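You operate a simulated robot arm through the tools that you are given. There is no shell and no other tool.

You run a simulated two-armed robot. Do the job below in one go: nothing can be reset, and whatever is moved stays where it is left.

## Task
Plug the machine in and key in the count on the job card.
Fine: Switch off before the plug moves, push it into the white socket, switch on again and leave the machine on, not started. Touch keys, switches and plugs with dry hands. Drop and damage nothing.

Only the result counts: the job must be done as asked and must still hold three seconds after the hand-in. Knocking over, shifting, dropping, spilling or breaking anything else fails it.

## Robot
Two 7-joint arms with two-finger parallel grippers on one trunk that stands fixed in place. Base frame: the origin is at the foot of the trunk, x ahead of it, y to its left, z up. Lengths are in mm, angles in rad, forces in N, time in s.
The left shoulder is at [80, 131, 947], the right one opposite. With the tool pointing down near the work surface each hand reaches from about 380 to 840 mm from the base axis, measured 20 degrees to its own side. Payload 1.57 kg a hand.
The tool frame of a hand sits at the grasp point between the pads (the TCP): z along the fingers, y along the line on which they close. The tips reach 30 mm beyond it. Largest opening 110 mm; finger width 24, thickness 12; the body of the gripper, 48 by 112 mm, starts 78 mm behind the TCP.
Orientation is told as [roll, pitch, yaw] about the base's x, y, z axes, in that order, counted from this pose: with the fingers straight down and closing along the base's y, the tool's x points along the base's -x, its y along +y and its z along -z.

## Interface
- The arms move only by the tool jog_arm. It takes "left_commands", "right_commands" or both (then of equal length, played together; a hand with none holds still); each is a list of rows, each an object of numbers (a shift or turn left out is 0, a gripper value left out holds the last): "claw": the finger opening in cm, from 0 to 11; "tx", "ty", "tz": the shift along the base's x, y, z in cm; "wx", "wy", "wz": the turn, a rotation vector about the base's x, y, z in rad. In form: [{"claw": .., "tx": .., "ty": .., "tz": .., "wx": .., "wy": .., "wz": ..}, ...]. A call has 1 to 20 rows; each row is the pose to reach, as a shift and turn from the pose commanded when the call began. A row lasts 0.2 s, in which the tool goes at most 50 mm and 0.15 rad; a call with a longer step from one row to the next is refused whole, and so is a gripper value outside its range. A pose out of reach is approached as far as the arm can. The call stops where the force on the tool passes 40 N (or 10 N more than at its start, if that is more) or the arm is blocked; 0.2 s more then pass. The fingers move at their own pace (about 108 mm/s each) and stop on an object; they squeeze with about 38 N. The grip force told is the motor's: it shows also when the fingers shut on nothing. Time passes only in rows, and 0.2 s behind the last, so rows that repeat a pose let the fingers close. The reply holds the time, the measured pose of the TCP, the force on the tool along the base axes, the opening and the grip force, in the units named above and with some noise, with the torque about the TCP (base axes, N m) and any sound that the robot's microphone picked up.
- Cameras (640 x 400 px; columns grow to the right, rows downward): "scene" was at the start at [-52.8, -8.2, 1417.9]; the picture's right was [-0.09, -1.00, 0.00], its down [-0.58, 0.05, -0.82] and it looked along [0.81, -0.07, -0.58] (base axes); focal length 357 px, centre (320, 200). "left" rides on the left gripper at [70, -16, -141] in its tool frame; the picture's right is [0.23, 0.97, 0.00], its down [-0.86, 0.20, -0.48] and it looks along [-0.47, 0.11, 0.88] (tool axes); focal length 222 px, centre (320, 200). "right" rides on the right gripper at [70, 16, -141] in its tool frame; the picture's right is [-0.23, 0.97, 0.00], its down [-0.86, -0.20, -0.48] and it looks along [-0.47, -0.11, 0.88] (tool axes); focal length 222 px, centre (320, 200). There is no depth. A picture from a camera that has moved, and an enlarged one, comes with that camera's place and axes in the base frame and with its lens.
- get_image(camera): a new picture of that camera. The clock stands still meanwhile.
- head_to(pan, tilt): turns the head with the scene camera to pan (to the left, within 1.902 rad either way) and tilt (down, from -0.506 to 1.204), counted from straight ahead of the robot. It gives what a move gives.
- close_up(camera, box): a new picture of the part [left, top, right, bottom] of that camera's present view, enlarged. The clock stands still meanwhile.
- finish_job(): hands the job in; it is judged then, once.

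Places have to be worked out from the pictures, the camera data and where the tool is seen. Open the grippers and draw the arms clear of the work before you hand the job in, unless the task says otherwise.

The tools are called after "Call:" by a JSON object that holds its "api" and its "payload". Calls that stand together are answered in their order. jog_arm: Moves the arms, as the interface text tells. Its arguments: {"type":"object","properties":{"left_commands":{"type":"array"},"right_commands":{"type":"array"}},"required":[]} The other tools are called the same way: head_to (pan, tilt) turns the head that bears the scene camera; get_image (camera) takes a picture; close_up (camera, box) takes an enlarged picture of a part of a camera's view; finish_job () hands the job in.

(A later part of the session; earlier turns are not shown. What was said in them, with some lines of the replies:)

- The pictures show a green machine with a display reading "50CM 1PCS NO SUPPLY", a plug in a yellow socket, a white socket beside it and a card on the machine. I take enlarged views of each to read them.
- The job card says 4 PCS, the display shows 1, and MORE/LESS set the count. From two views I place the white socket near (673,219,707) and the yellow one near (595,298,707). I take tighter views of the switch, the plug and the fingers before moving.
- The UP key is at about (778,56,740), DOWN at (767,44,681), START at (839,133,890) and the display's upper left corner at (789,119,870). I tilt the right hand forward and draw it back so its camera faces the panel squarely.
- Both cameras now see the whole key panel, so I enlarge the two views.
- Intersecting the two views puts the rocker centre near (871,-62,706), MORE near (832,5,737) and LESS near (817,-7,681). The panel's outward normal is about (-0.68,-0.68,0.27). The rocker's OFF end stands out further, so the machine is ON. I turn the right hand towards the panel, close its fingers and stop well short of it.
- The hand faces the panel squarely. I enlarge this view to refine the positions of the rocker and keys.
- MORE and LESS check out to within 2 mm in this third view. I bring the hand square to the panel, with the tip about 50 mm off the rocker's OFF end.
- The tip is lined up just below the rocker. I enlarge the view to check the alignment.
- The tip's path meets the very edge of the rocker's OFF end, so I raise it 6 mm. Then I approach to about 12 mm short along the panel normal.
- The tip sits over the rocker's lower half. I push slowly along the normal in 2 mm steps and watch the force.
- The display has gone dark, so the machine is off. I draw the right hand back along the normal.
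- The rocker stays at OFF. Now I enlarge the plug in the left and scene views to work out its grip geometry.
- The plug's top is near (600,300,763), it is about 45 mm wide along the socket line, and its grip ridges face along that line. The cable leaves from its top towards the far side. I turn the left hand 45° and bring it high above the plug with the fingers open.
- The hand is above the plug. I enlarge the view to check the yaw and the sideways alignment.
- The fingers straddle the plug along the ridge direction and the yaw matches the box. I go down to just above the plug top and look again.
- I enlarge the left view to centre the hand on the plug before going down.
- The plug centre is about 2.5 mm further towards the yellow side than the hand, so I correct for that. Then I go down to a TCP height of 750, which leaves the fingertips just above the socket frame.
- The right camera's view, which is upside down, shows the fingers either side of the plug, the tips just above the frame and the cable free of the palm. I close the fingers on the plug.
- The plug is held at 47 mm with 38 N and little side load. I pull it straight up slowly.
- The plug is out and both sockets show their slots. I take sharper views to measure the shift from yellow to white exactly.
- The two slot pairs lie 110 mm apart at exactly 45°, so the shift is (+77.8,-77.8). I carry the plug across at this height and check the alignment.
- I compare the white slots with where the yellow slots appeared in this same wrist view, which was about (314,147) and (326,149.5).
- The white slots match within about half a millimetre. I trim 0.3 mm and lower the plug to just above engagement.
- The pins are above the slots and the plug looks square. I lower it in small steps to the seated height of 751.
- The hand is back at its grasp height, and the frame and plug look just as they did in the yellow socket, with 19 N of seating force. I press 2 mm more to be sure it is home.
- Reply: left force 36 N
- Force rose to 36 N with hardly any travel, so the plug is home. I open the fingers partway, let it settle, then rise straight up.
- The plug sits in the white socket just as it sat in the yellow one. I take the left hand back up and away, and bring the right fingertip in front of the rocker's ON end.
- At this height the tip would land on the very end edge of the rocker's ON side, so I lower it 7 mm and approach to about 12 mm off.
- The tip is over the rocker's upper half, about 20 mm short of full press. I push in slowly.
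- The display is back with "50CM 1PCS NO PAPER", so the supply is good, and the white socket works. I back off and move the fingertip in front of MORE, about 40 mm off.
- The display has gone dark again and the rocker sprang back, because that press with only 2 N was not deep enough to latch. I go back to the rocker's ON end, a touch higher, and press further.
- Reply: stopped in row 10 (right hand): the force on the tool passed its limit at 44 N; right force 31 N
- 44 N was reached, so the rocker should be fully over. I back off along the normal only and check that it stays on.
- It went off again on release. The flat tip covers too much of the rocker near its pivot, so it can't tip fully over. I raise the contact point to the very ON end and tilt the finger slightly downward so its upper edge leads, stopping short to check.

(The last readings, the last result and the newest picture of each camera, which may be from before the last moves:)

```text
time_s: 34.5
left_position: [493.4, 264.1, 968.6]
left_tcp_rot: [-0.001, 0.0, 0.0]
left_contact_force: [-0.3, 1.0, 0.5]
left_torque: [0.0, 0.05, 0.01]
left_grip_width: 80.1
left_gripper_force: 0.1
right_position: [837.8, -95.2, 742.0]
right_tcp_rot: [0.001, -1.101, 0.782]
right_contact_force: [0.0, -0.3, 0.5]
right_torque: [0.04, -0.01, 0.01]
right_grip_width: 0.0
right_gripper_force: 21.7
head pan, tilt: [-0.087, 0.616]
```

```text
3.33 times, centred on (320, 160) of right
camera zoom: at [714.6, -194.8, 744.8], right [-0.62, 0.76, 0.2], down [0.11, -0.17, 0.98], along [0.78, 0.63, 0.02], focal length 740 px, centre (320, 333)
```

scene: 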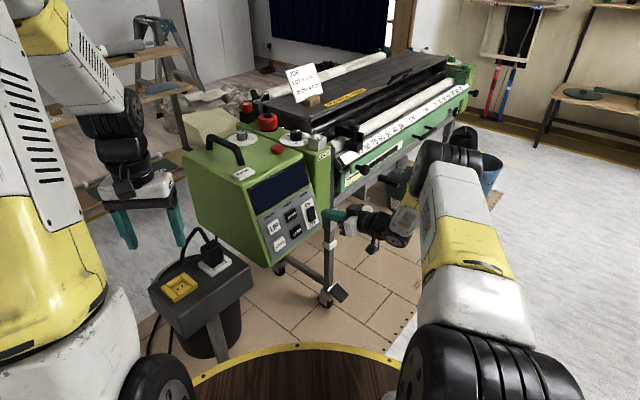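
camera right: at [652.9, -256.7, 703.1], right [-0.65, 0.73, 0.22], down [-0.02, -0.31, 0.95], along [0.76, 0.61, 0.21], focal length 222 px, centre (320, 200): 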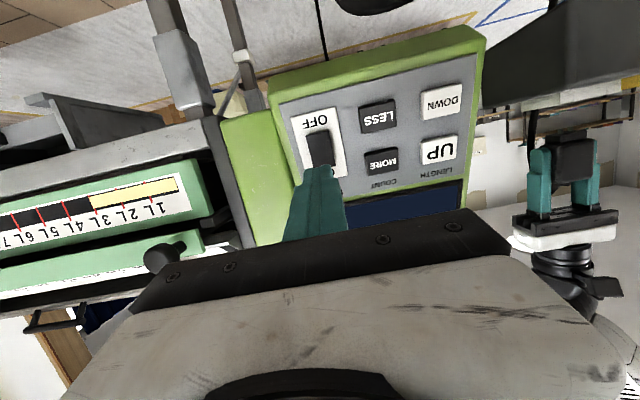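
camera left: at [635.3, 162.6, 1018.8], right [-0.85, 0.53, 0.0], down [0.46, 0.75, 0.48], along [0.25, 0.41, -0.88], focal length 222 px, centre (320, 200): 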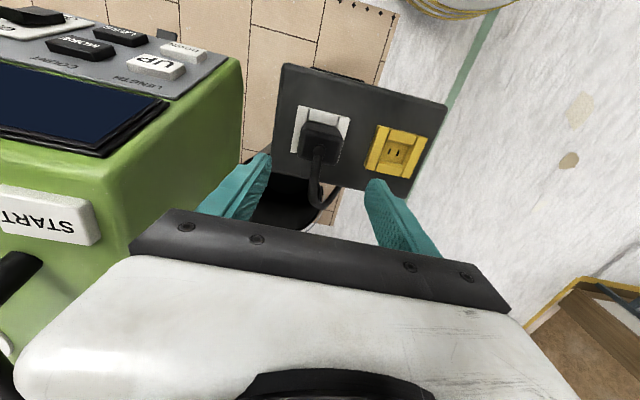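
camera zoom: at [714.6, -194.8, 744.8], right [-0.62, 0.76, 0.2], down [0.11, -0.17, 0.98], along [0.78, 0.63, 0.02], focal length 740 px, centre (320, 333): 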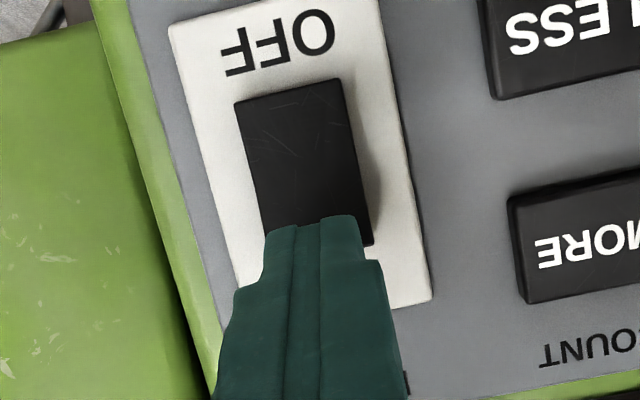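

The tip centre now meets the ON end edge, so I drop it 3 mm for safety. Then I press in small steps.

Call:
{"api": "jog_arm", "payload": {"right_commands": [{"tx": -0.06, "ty": -0.06, "tz": -0.29}, {"tx": 0.54, "ty": 0.54, "tz": -0.53}, {"tx": 0.84, "ty": 0.84, "tz": -0.65}, {"tx": 0.98, "ty": 0.98, "tz": -0.7}, {"tx": 1.12, "ty": 1.12, "tz": -0.76}, {"tx": 1.26, "ty": 1.26, "tz": -0.81}, {"tx": 1.4, "ty": 1.4, "tz": -0.87}, {"tx": 1.54, "ty": 1.54, "tz": -0.92}, {"tx": 1.68, "ty": 1.68, "tz": -0.98}, {"tx": 1.82, "ty": 1.82, "tz": -1.03}, {"tx": 1.96, "ty": 1.96, "tz": -1.09}, {"tx": 2.1, "ty": 2.1, "tz": -1.14}]}}

Call:
{"api": "close_up", "payload": {"camera": "scene", "box": [240, 160, 350, 260]}}

Call:
{"api": "close_up", "payload": {"camera": "right", "box": [250, 100, 390, 220]}}

```text
time_s: 37.0
left_position: [492.5, 262.9, 967.9]
left_tcp_rot: [0.002, -0.001, 0.0]
left_contact_force: [0.5, -0.3, 0.3]
left_torque: [0.01, -0.01, -0.03]
left_grip_width: 80.2
left_gripper_force: 0.1
right_position: [855.1, -77.5, 732.7]
right_tcp_rot: [0.002, -1.102, 0.785]
right_contact_force: [-25.4, -8.0, 14.6]
right_torque: [0.05, 0.33, 0.19]
right_grip_width: 0.1
right_gripper_force: 20.9
head pan, tilt: [-0.087, 0.616]
stopped in row 12 (right hand): the force on the tool passed its limit at 44 N (the readings are from after the stop); the commanded pose is now the measured one
```

```text
4.00 times, centred on (295, 210) of scene
camera zoom: at [-54.5, -8.5, 1417.8], right [-0.09, -1.0, 0.0], down [-0.57, 0.05, -0.82], along [0.81, -0.07, -0.58], focal length 1428 px, centre (420, 160)
```

zoom: 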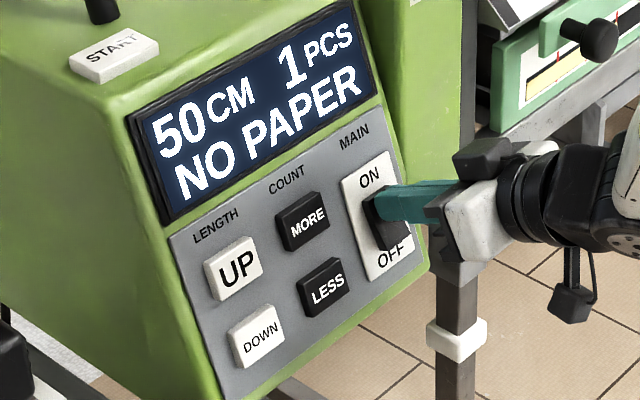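

```text
3.33 times, centred on (320, 160) of right
camera zoom: at [732.9, -177.7, 734.1], right [-0.62, 0.76, 0.2], down [0.11, -0.17, 0.98], along [0.78, 0.63, 0.02], focal length 740 px, centre (320, 333)
```

zoom: 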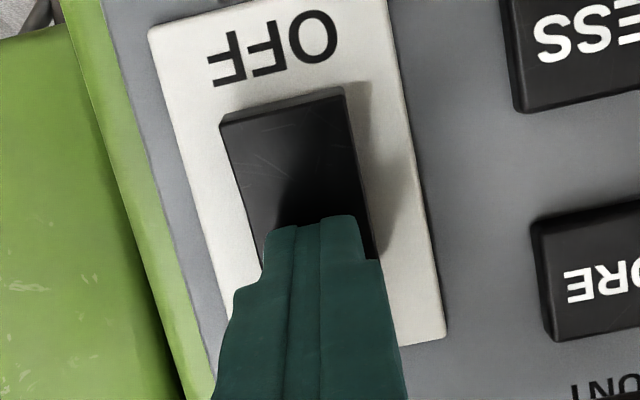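

The OFF end now stands out much further. I back off along the normal and check whether it holds.

Call:
{"api": "jog_arm", "payload": {"right_commands": [{"tx": -0.3, "ty": -0.3, "tz": 0.12}, {"tx": -1.0, "ty": -1.0, "tz": 0.4}, {"tx": -2.4, "ty": -2.4, "tz": 0.95}, {"tx": -3.4, "ty": -3.4, "tz": 1.35}, {"tx": -3.4, "ty": -3.4, "tz": 1.35}]}}

Call:
{"api": "close_up", "payload": {"camera": "scene", "box": [240, 160, 350, 260]}}

Call:
{"api": "close_up", "payload": {"camera": "right", "box": [250, 100, 390, 220]}}

```text
time_s: 38.2
left_position: [492.7, 264.5, 968.0]
left_tcp_rot: [-0.001, 0.0, 0.0]
left_contact_force: [-0.1, -0.1, 0.3]
left_torque: [-0.02, 0.01, -0.01]
left_grip_width: 79.9
left_gripper_force: 0.1
right_position: [824.1, -110.9, 743.3]
right_tcp_rot: [0.003, -1.101, 0.783]
right_contact_force: [0.5, -0.4, -0.4]
right_torque: [-0.01, 0.01, 0.05]
right_grip_width: 0.0
right_gripper_force: 21.1
head pan, tilt: [-0.087, 0.616]
```

```text
4.00 times, centred on (295, 210) of scene
camera zoom: at [-52.8, -8.2, 1417.9], right [-0.09, -1.0, 0.0], down [-0.58, 0.05, -0.82], along [0.81, -0.07, -0.58], focal length 1428 px, centre (420, 160)
```

zoom: 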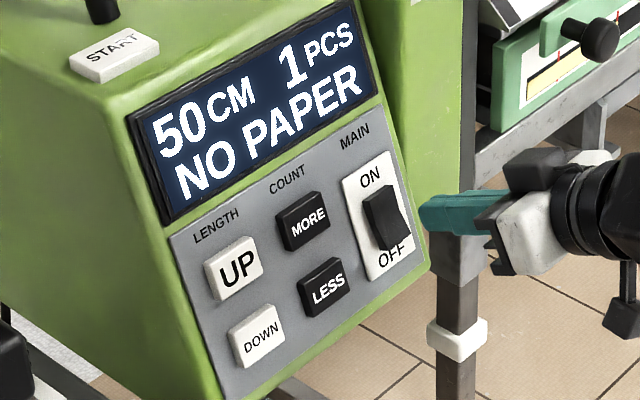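

```text
3.33 times, centred on (320, 160) of right
camera zoom: at [699.8, -210.2, 746.6], right [-0.62, 0.76, 0.2], down [0.11, -0.17, 0.98], along [0.78, 0.63, 0.02], focal length 740 px, centre (320, 333)
```

zoom: 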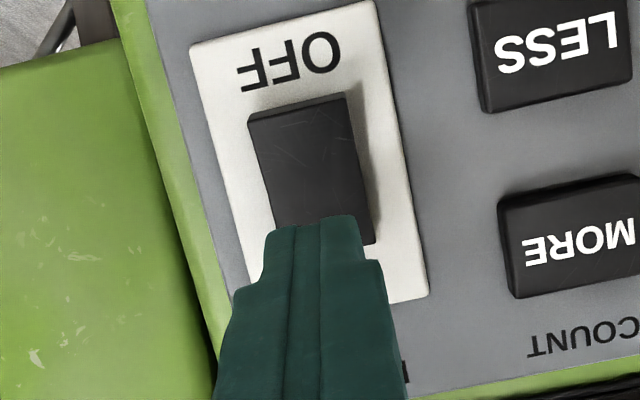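

The rocker now stays ON, with the display lit after release. I square the finger up again and move in front of MORE, about 30 mm off.

Call:
{"api": "jog_arm", "payload": {"right_commands": [{"tx": -1.6, "ty": 2.0, "tz": 0.5, "wx": 0.07, "wy": -0.07}, {"tx": -3.2, "ty": 4.0, "tz": 1.0, "wx": 0.141, "wy": -0.141}, {"tx": -4.65, "ty": 6.1, "tz": 1.5, "wx": 0.141, "wy": -0.141}, {"tx": -4.0, "ty": 6.8, "tz": 1.25, "wx": 0.141, "wy": -0.141}, {"tx": -3.3, "ty": 7.5, "tz": 0.98, "wx": 0.141, "wy": -0.141}, {"tx": -3.3, "ty": 7.5, "tz": 0.98, "wx": 0.141, "wy": -0.141}]}}

Call:
{"api": "close_up", "payload": {"camera": "scene", "box": [240, 160, 350, 260]}}

Call:
{"api": "close_up", "payload": {"camera": "right", "box": [250, 90, 400, 220]}}

```text
time_s: 39.6
left_position: [492.9, 263.8, 968.2]
left_tcp_rot: [0.0, 0.0, -0.001]
left_contact_force: [-0.2, 1.0, -0.3]
left_torque: [-0.01, 0.0, -0.02]
left_grip_width: 79.9
left_gripper_force: 0.1
right_position: [788.3, -36.7, 755.2]
right_tcp_rot: [0.004, -1.3, 0.782]
right_contact_force: [-0.4, 0.0, -0.6]
right_torque: [0.0, 0.02, 0.0]
right_grip_width: 0.3
right_gripper_force: 21.3
head pan, tilt: [-0.087, 0.616]
```

```text
4.00 times, centred on (295, 210) of scene
camera zoom: at [-52.8, -8.2, 1417.9], right [-0.09, -1.0, 0.0], down [-0.58, 0.05, -0.82], along [0.81, -0.07, -0.58], focal length 1428 px, centre (420, 160)
```

zoom: 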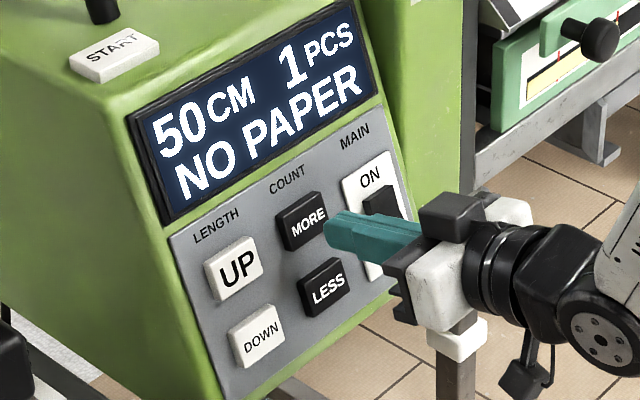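

```text
3.08 times, centred on (325, 155) of right
camera zoom: at [668.7, -133.8, 725.0], right [-0.65, 0.73, 0.22], down [-0.02, -0.31, 0.95], along [0.76, 0.61, 0.21], focal length 684 px, centre (305, 338)
```

zoom: 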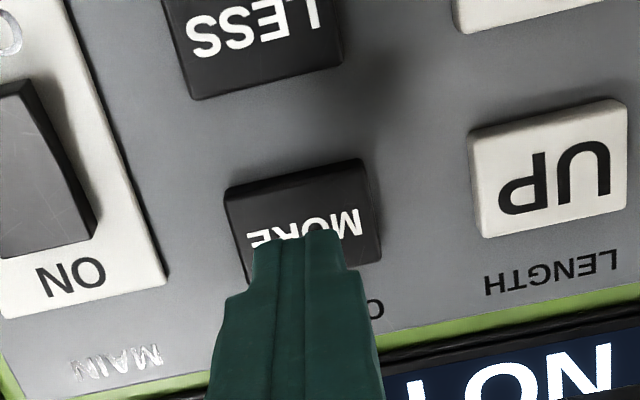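

The tip is lined up with the centre of MORE. I advance to about where I expect contact and read the force.

Call:
{"api": "jog_arm", "payload": {"right_commands": [{"tx": 0.68, "ty": 0.68, "tz": -0.27}, {"tx": 1.36, "ty": 1.36, "tz": -0.54}, {"tx": 1.63, "ty": 1.63, "tz": -0.65}, {"tx": 1.77, "ty": 1.77, "tz": -0.7}, {"tx": 1.9, "ty": 1.9, "tz": -0.75}]}}

Call:
{"api": "close_up", "payload": {"camera": "scene", "box": [240, 160, 350, 260]}}

Call:
{"api": "close_up", "payload": {"camera": "right", "box": [250, 90, 400, 220]}}

```text
time_s: 40.8
left_position: [493.3, 263.8, 967.3]
left_tcp_rot: [0.0, 0.0, -0.001]
left_contact_force: [0.2, 0.3, 0.3]
left_torque: [-0.03, 0.0, -0.02]
left_grip_width: 79.9
left_gripper_force: 0.0
right_position: [810.0, -17.1, 745.7]
right_tcp_rot: [0.003, -1.3, 0.784]
right_contact_force: [-0.1, -1.2, 0.7]
right_torque: [0.01, -0.03, -0.02]
right_grip_width: 0.0
right_gripper_force: 21.7
head pan, tilt: [-0.087, 0.616]
```

```text
4.00 times, centred on (295, 210) of scene
camera zoom: at [-52.8, -8.3, 1417.9], right [-0.09, -1.0, 0.0], down [-0.58, 0.05, -0.82], along [0.81, -0.07, -0.58], focal length 1428 px, centre (420, 160)
```

zoom: 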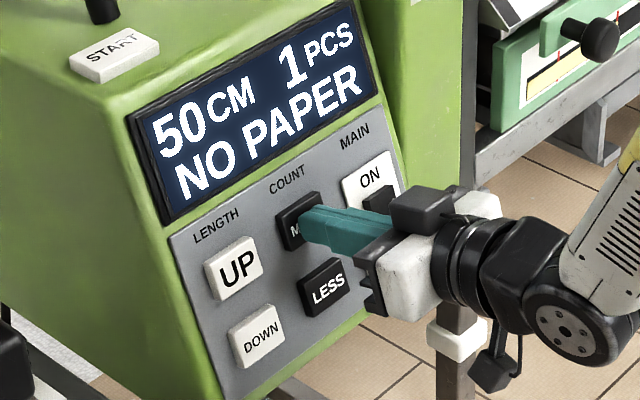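

```text
3.08 times, centred on (325, 155) of right
camera zoom: at [688.0, -114.6, 717.5], right [-0.65, 0.73, 0.22], down [-0.02, -0.31, 0.95], along [0.76, 0.61, 0.21], focal length 684 px, centre (305, 338)
```

zoom: 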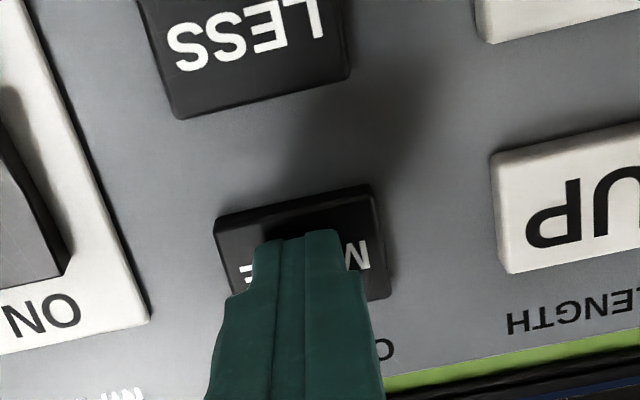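

There is almost no force yet, so the tip is at the key face. I press on in 1.4 mm steps.

Call:
{"api": "jog_arm", "payload": {"right_commands": [{"tx": 0.1, "ty": 0.1, "tz": -0.04}, {"tx": 0.2, "ty": 0.2, "tz": -0.08}, {"tx": 0.3, "ty": 0.3, "tz": -0.12}]}}

Call:
{"api": "close_up", "payload": {"camera": "scene", "box": [240, 160, 350, 260]}}

```text
time_s: 41.6
left_position: [493.5, 263.4, 968.2]
left_tcp_rot: [0.001, 0.0, 0.0]
left_contact_force: [0.9, 0.3, -1.0]
left_torque: [0.0, 0.0, 0.02]
left_grip_width: 80.1
left_gripper_force: 0.0
right_position: [811.8, -13.9, 745.1]
right_tcp_rot: [0.005, -1.298, 0.781]
right_contact_force: [-6.7, -5.2, 3.8]
right_torque: [-0.02, 0.1, 0.07]
right_grip_width: 0.0
right_gripper_force: 21.5
head pan, tilt: [-0.087, 0.616]
heard: click
```

```text
4.00 times, centred on (295, 210) of scene
camera zoom: at [-53.2, -8.4, 1417.9], right [-0.09, -1.0, 0.0], down [-0.58, 0.05, -0.82], along [0.81, -0.07, -0.58], focal length 1428 px, centre (420, 160)
```

zoom: 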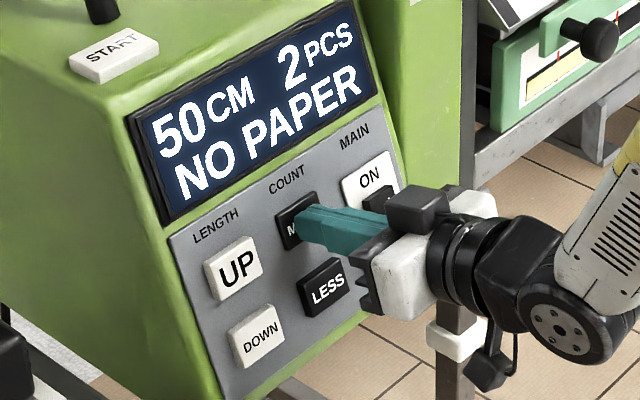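

A click was heard and the count reads 2. I release by 10 mm and press once more to the same depth.

Call:
{"api": "jog_arm", "payload": {"right_commands": [{"tx": -0.35, "ty": -0.35, "tz": 0.14}, {"tx": -0.7, "ty": -0.7, "tz": 0.28}, {"tx": -0.7, "ty": -0.7, "tz": 0.28}]}}

Call:
{"api": "close_up", "payload": {"camera": "scene", "box": [240, 160, 350, 260]}}

```text
time_s: 42.4
left_position: [492.8, 263.6, 968.0]
left_tcp_rot: [0.0, 0.0, 0.002]
left_contact_force: [-0.2, -0.7, 0.2]
left_torque: [0.0, 0.04, 0.01]
left_grip_width: 79.8
left_gripper_force: 0.0
right_position: [804.6, -19.8, 748.9]
right_tcp_rot: [0.003, -1.3, 0.785]
right_contact_force: [0.6, 0.4, 0.1]
right_torque: [-0.01, 0.03, -0.01]
right_grip_width: 0.3
right_gripper_force: 21.0
head pan, tilt: [-0.087, 0.616]
```

```text
4.00 times, centred on (295, 210) of scene
camera zoom: at [-52.7, -8.2, 1417.9], right [-0.09, -1.0, 0.0], down [-0.58, 0.05, -0.82], along [0.81, -0.07, -0.58], focal length 1428 px, centre (420, 160)
```

zoom: 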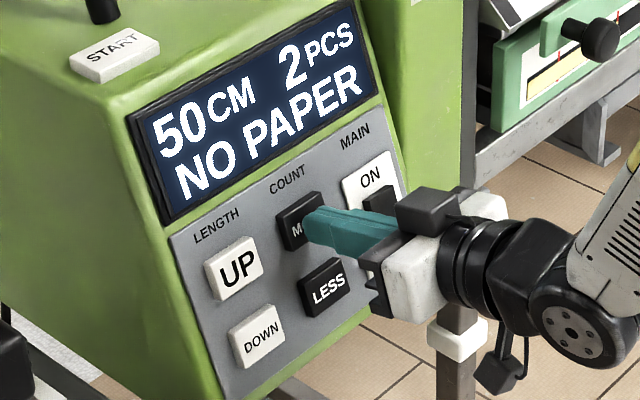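

The count holds at 2 on release. I make the second press and release in one go.

Call:
{"api": "jog_arm", "payload": {"right_commands": [{"tx": 0.3, "ty": 0.3, "tz": -0.12}, {"tx": 0.5, "ty": 0.5, "tz": -0.2}, {"tx": 0.7, "ty": 0.7, "tz": -0.28}, {"tx": 0.35, "ty": 0.35, "tz": -0.14}, {"tx": 0, "ty": 0, "tz": 0}, {"tx": 0, "ty": 0, "tz": 0}]}}

Call:
{"api": "close_up", "payload": {"camera": "scene", "box": [240, 160, 350, 260]}}

```text
time_s: 43.8
left_position: [493.5, 264.5, 967.4]
left_tcp_rot: [0.0, -0.002, 0.002]
left_contact_force: [0.4, 0.5, 0.1]
left_torque: [0.02, 0.01, 0.0]
left_grip_width: 80.0
left_gripper_force: 0.1
right_position: [806.1, -19.8, 748.7]
right_tcp_rot: [0.002, -1.3, 0.786]
right_contact_force: [-0.8, 0.8, -0.1]
right_torque: [0.03, -0.03, 0.0]
right_grip_width: 0.0
right_gripper_force: 21.3
head pan, tilt: [-0.087, 0.616]
heard: click
```

```text
4.00 times, centred on (295, 210) of scene
camera zoom: at [-52.8, -8.2, 1417.9], right [-0.09, -1.0, 0.0], down [-0.58, 0.05, -0.82], along [0.81, -0.07, -0.58], focal length 1428 px, centre (420, 160)
```

zoom: 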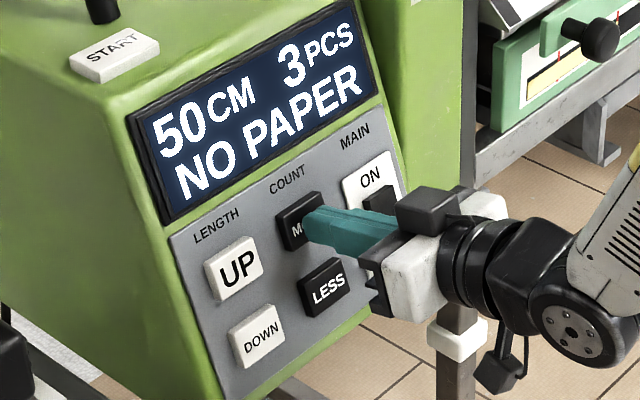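

The count reads 3. I make one more identical press.

Call:
{"api": "jog_arm", "payload": {"right_commands": [{"tx": 0.3, "ty": 0.3, "tz": -0.12}, {"tx": 0.5, "ty": 0.5, "tz": -0.2}, {"tx": 0.7, "ty": 0.7, "tz": -0.28}, {"tx": 0.35, "ty": 0.35, "tz": -0.14}, {"tx": 0, "ty": 0, "tz": 0}, {"tx": 0, "ty": 0, "tz": 0}]}}

Call:
{"api": "close_up", "payload": {"camera": "scene", "box": [240, 160, 350, 260]}}

```text
time_s: 45.2
left_position: [494.8, 264.0, 967.5]
left_tcp_rot: [-0.001, 0.0, 0.001]
left_contact_force: [0.3, 0.4, 0.6]
left_torque: [0.0, -0.01, 0.02]
left_grip_width: 80.1
left_gripper_force: 0.1
right_position: [805.1, -21.2, 748.1]
right_tcp_rot: [0.004, -1.299, 0.784]
right_contact_force: [0.6, 0.6, 0.1]
right_torque: [-0.01, 0.01, 0.01]
right_grip_width: 0.0
right_gripper_force: 20.7
head pan, tilt: [-0.087, 0.616]
heard: click
```

```text
4.00 times, centred on (295, 210) of scene
camera zoom: at [-52.8, -8.2, 1417.9], right [-0.09, -1.0, 0.0], down [-0.58, 0.05, -0.82], along [0.81, -0.07, -0.58], focal length 1428 px, centre (420, 160)
```

zoom: 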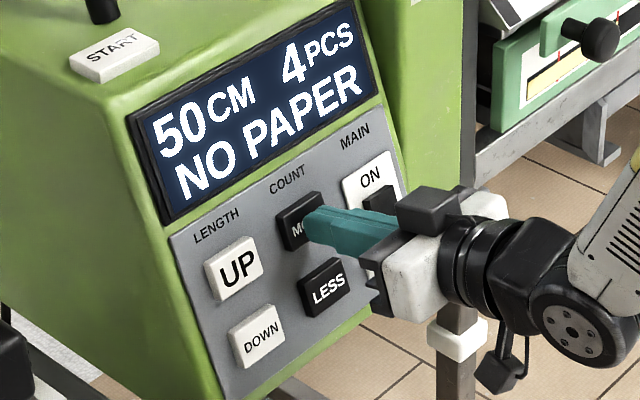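

The count reads 4, matching the card. I draw the right hand back along the normal and away, opening both grippers once clear.

Call:
{"api": "jog_arm", "payload": {"right_commands": [{"tx": -1.5, "ty": -1.5, "tz": 0.6}, {"tx": -4, "ty": -4, "tz": 1.6}, {"tx": -6.5, "ty": -6.5, "tz": 2.6}, {"tx": -9, "ty": -9, "tz": 3.6}, {"tx": -12, "ty": -11.5, "tz": 5}, {"tx": -15, "ty": -13, "tz": 6.5}, {"tx": -18, "ty": -14, "tz": 8}, {"tx": -21, "ty": -14, "tz": 10}, {"tx": -24, "ty": -14, "tz": 11}, {"tx": -24, "ty": -14, "tz": 11, "claw": 8}, {"tx": -24, "ty": -14, "tz": 11, "claw": 11}, {"tx": -24, "ty": -14, "tz": 11, "claw": 11}], "left_commands": [{"claw": 8}, {"claw": 8}, {"claw": 9}, {"claw": 10}, {"claw": 11}, {"claw": 11}, {"claw": 11}, {"claw": 11}, {"claw": 11}, {"claw": 11}, {"claw": 11}, {"claw": 11}]}}

Call:
{"api": "get_image", "payload": {"camera": "scene"}}

Call:
{"api": "close_up", "payload": {"camera": "scene", "box": [240, 160, 350, 260]}}

Call:
{"api": "close_up", "payload": {"camera": "scene", "box": [140, 215, 270, 330]}}

```text
time_s: 47.8
left_position: [492.9, 262.7, 968.0]
left_tcp_rot: [0.0, -0.001, 0.0]
left_contact_force: [0.6, -0.1, 0.3]
left_torque: [-0.02, -0.02, 0.01]
left_grip_width: 110.0
left_gripper_force: 0.0
right_position: [564.9, -159.2, 858.7]
right_tcp_rot: [0.004, -1.3, 0.784]
right_contact_force: [0.1, 0.2, -0.2]
right_torque: [0.03, 0.0, 0.0]
right_grip_width: 110.2
right_gripper_force: 0.0
head pan, tilt: [-0.087, 0.616]
```

```text
taken
```

scene: 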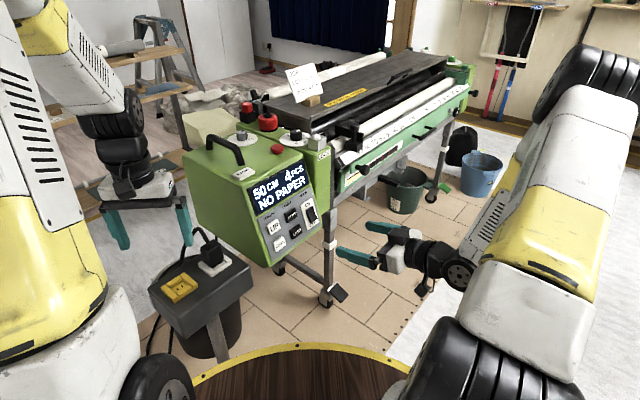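

```text
4.00 times, centred on (295, 210) of scene
camera zoom: at [-52.9, -8.3, 1417.9], right [-0.09, -1.0, 0.0], down [-0.58, 0.05, -0.82], along [0.81, -0.07, -0.58], focal length 1428 px, centre (420, 160)
```

zoom: 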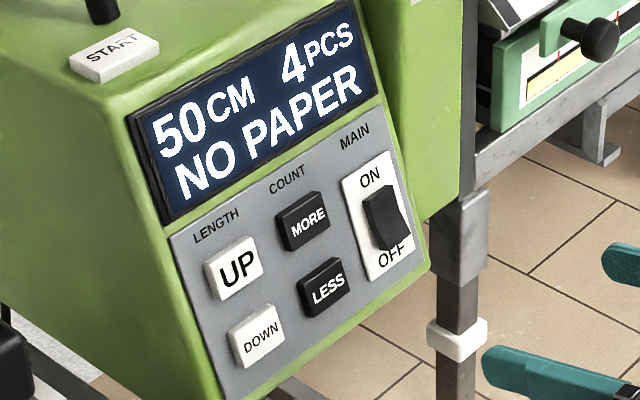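

```text
3.48 times, centred on (205, 272) of scene
camera zoom: at [-52.9, -8.3, 1417.9], right [-0.09, -1.0, 0.0], down [-0.58, 0.05, -0.82], along [0.81, -0.07, -0.58], focal length 1242 px, centre (720, -52)
```

zoom: 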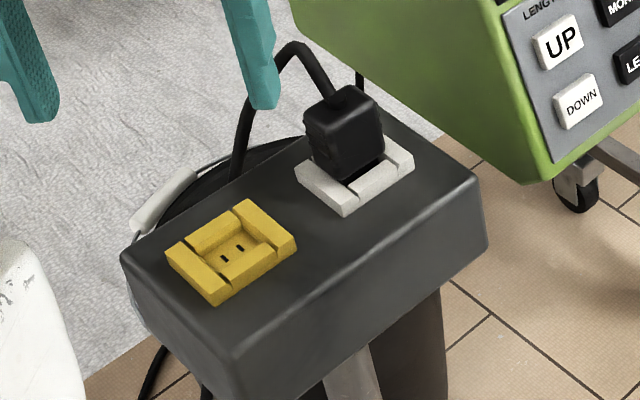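

The plug is in the white socket, the switch is latched ON, the display reads 4 PCS, nothing has been started, and both hands are open and clear. I hand the job in.

Call:
{"api": "finish_job", "payload": {}}

```text
The job is handed in.
```

The machine is plugged into the white socket, switched on and set to 4 pieces, the count on the job card. It has not been started. I handed the job in with both grippers open and clear of the work.

- **Switching on:** I switched off before moving the plug. The first two presses of ON lit the display but didn't latch, so the machine went off again each time I let go. The third press, nearer the end of the rocker, held.
- **Length:** The display still shows 50 cm, while the card says 30 cm. You asked only for the count, so I left the length alone.
- **Paper:** The display now reads "NO PAPER" instead of "NO SUPPLY", so power is reaching the machine, but it reports no paper.

Nothing was dropped, knocked over or visibly damaged.
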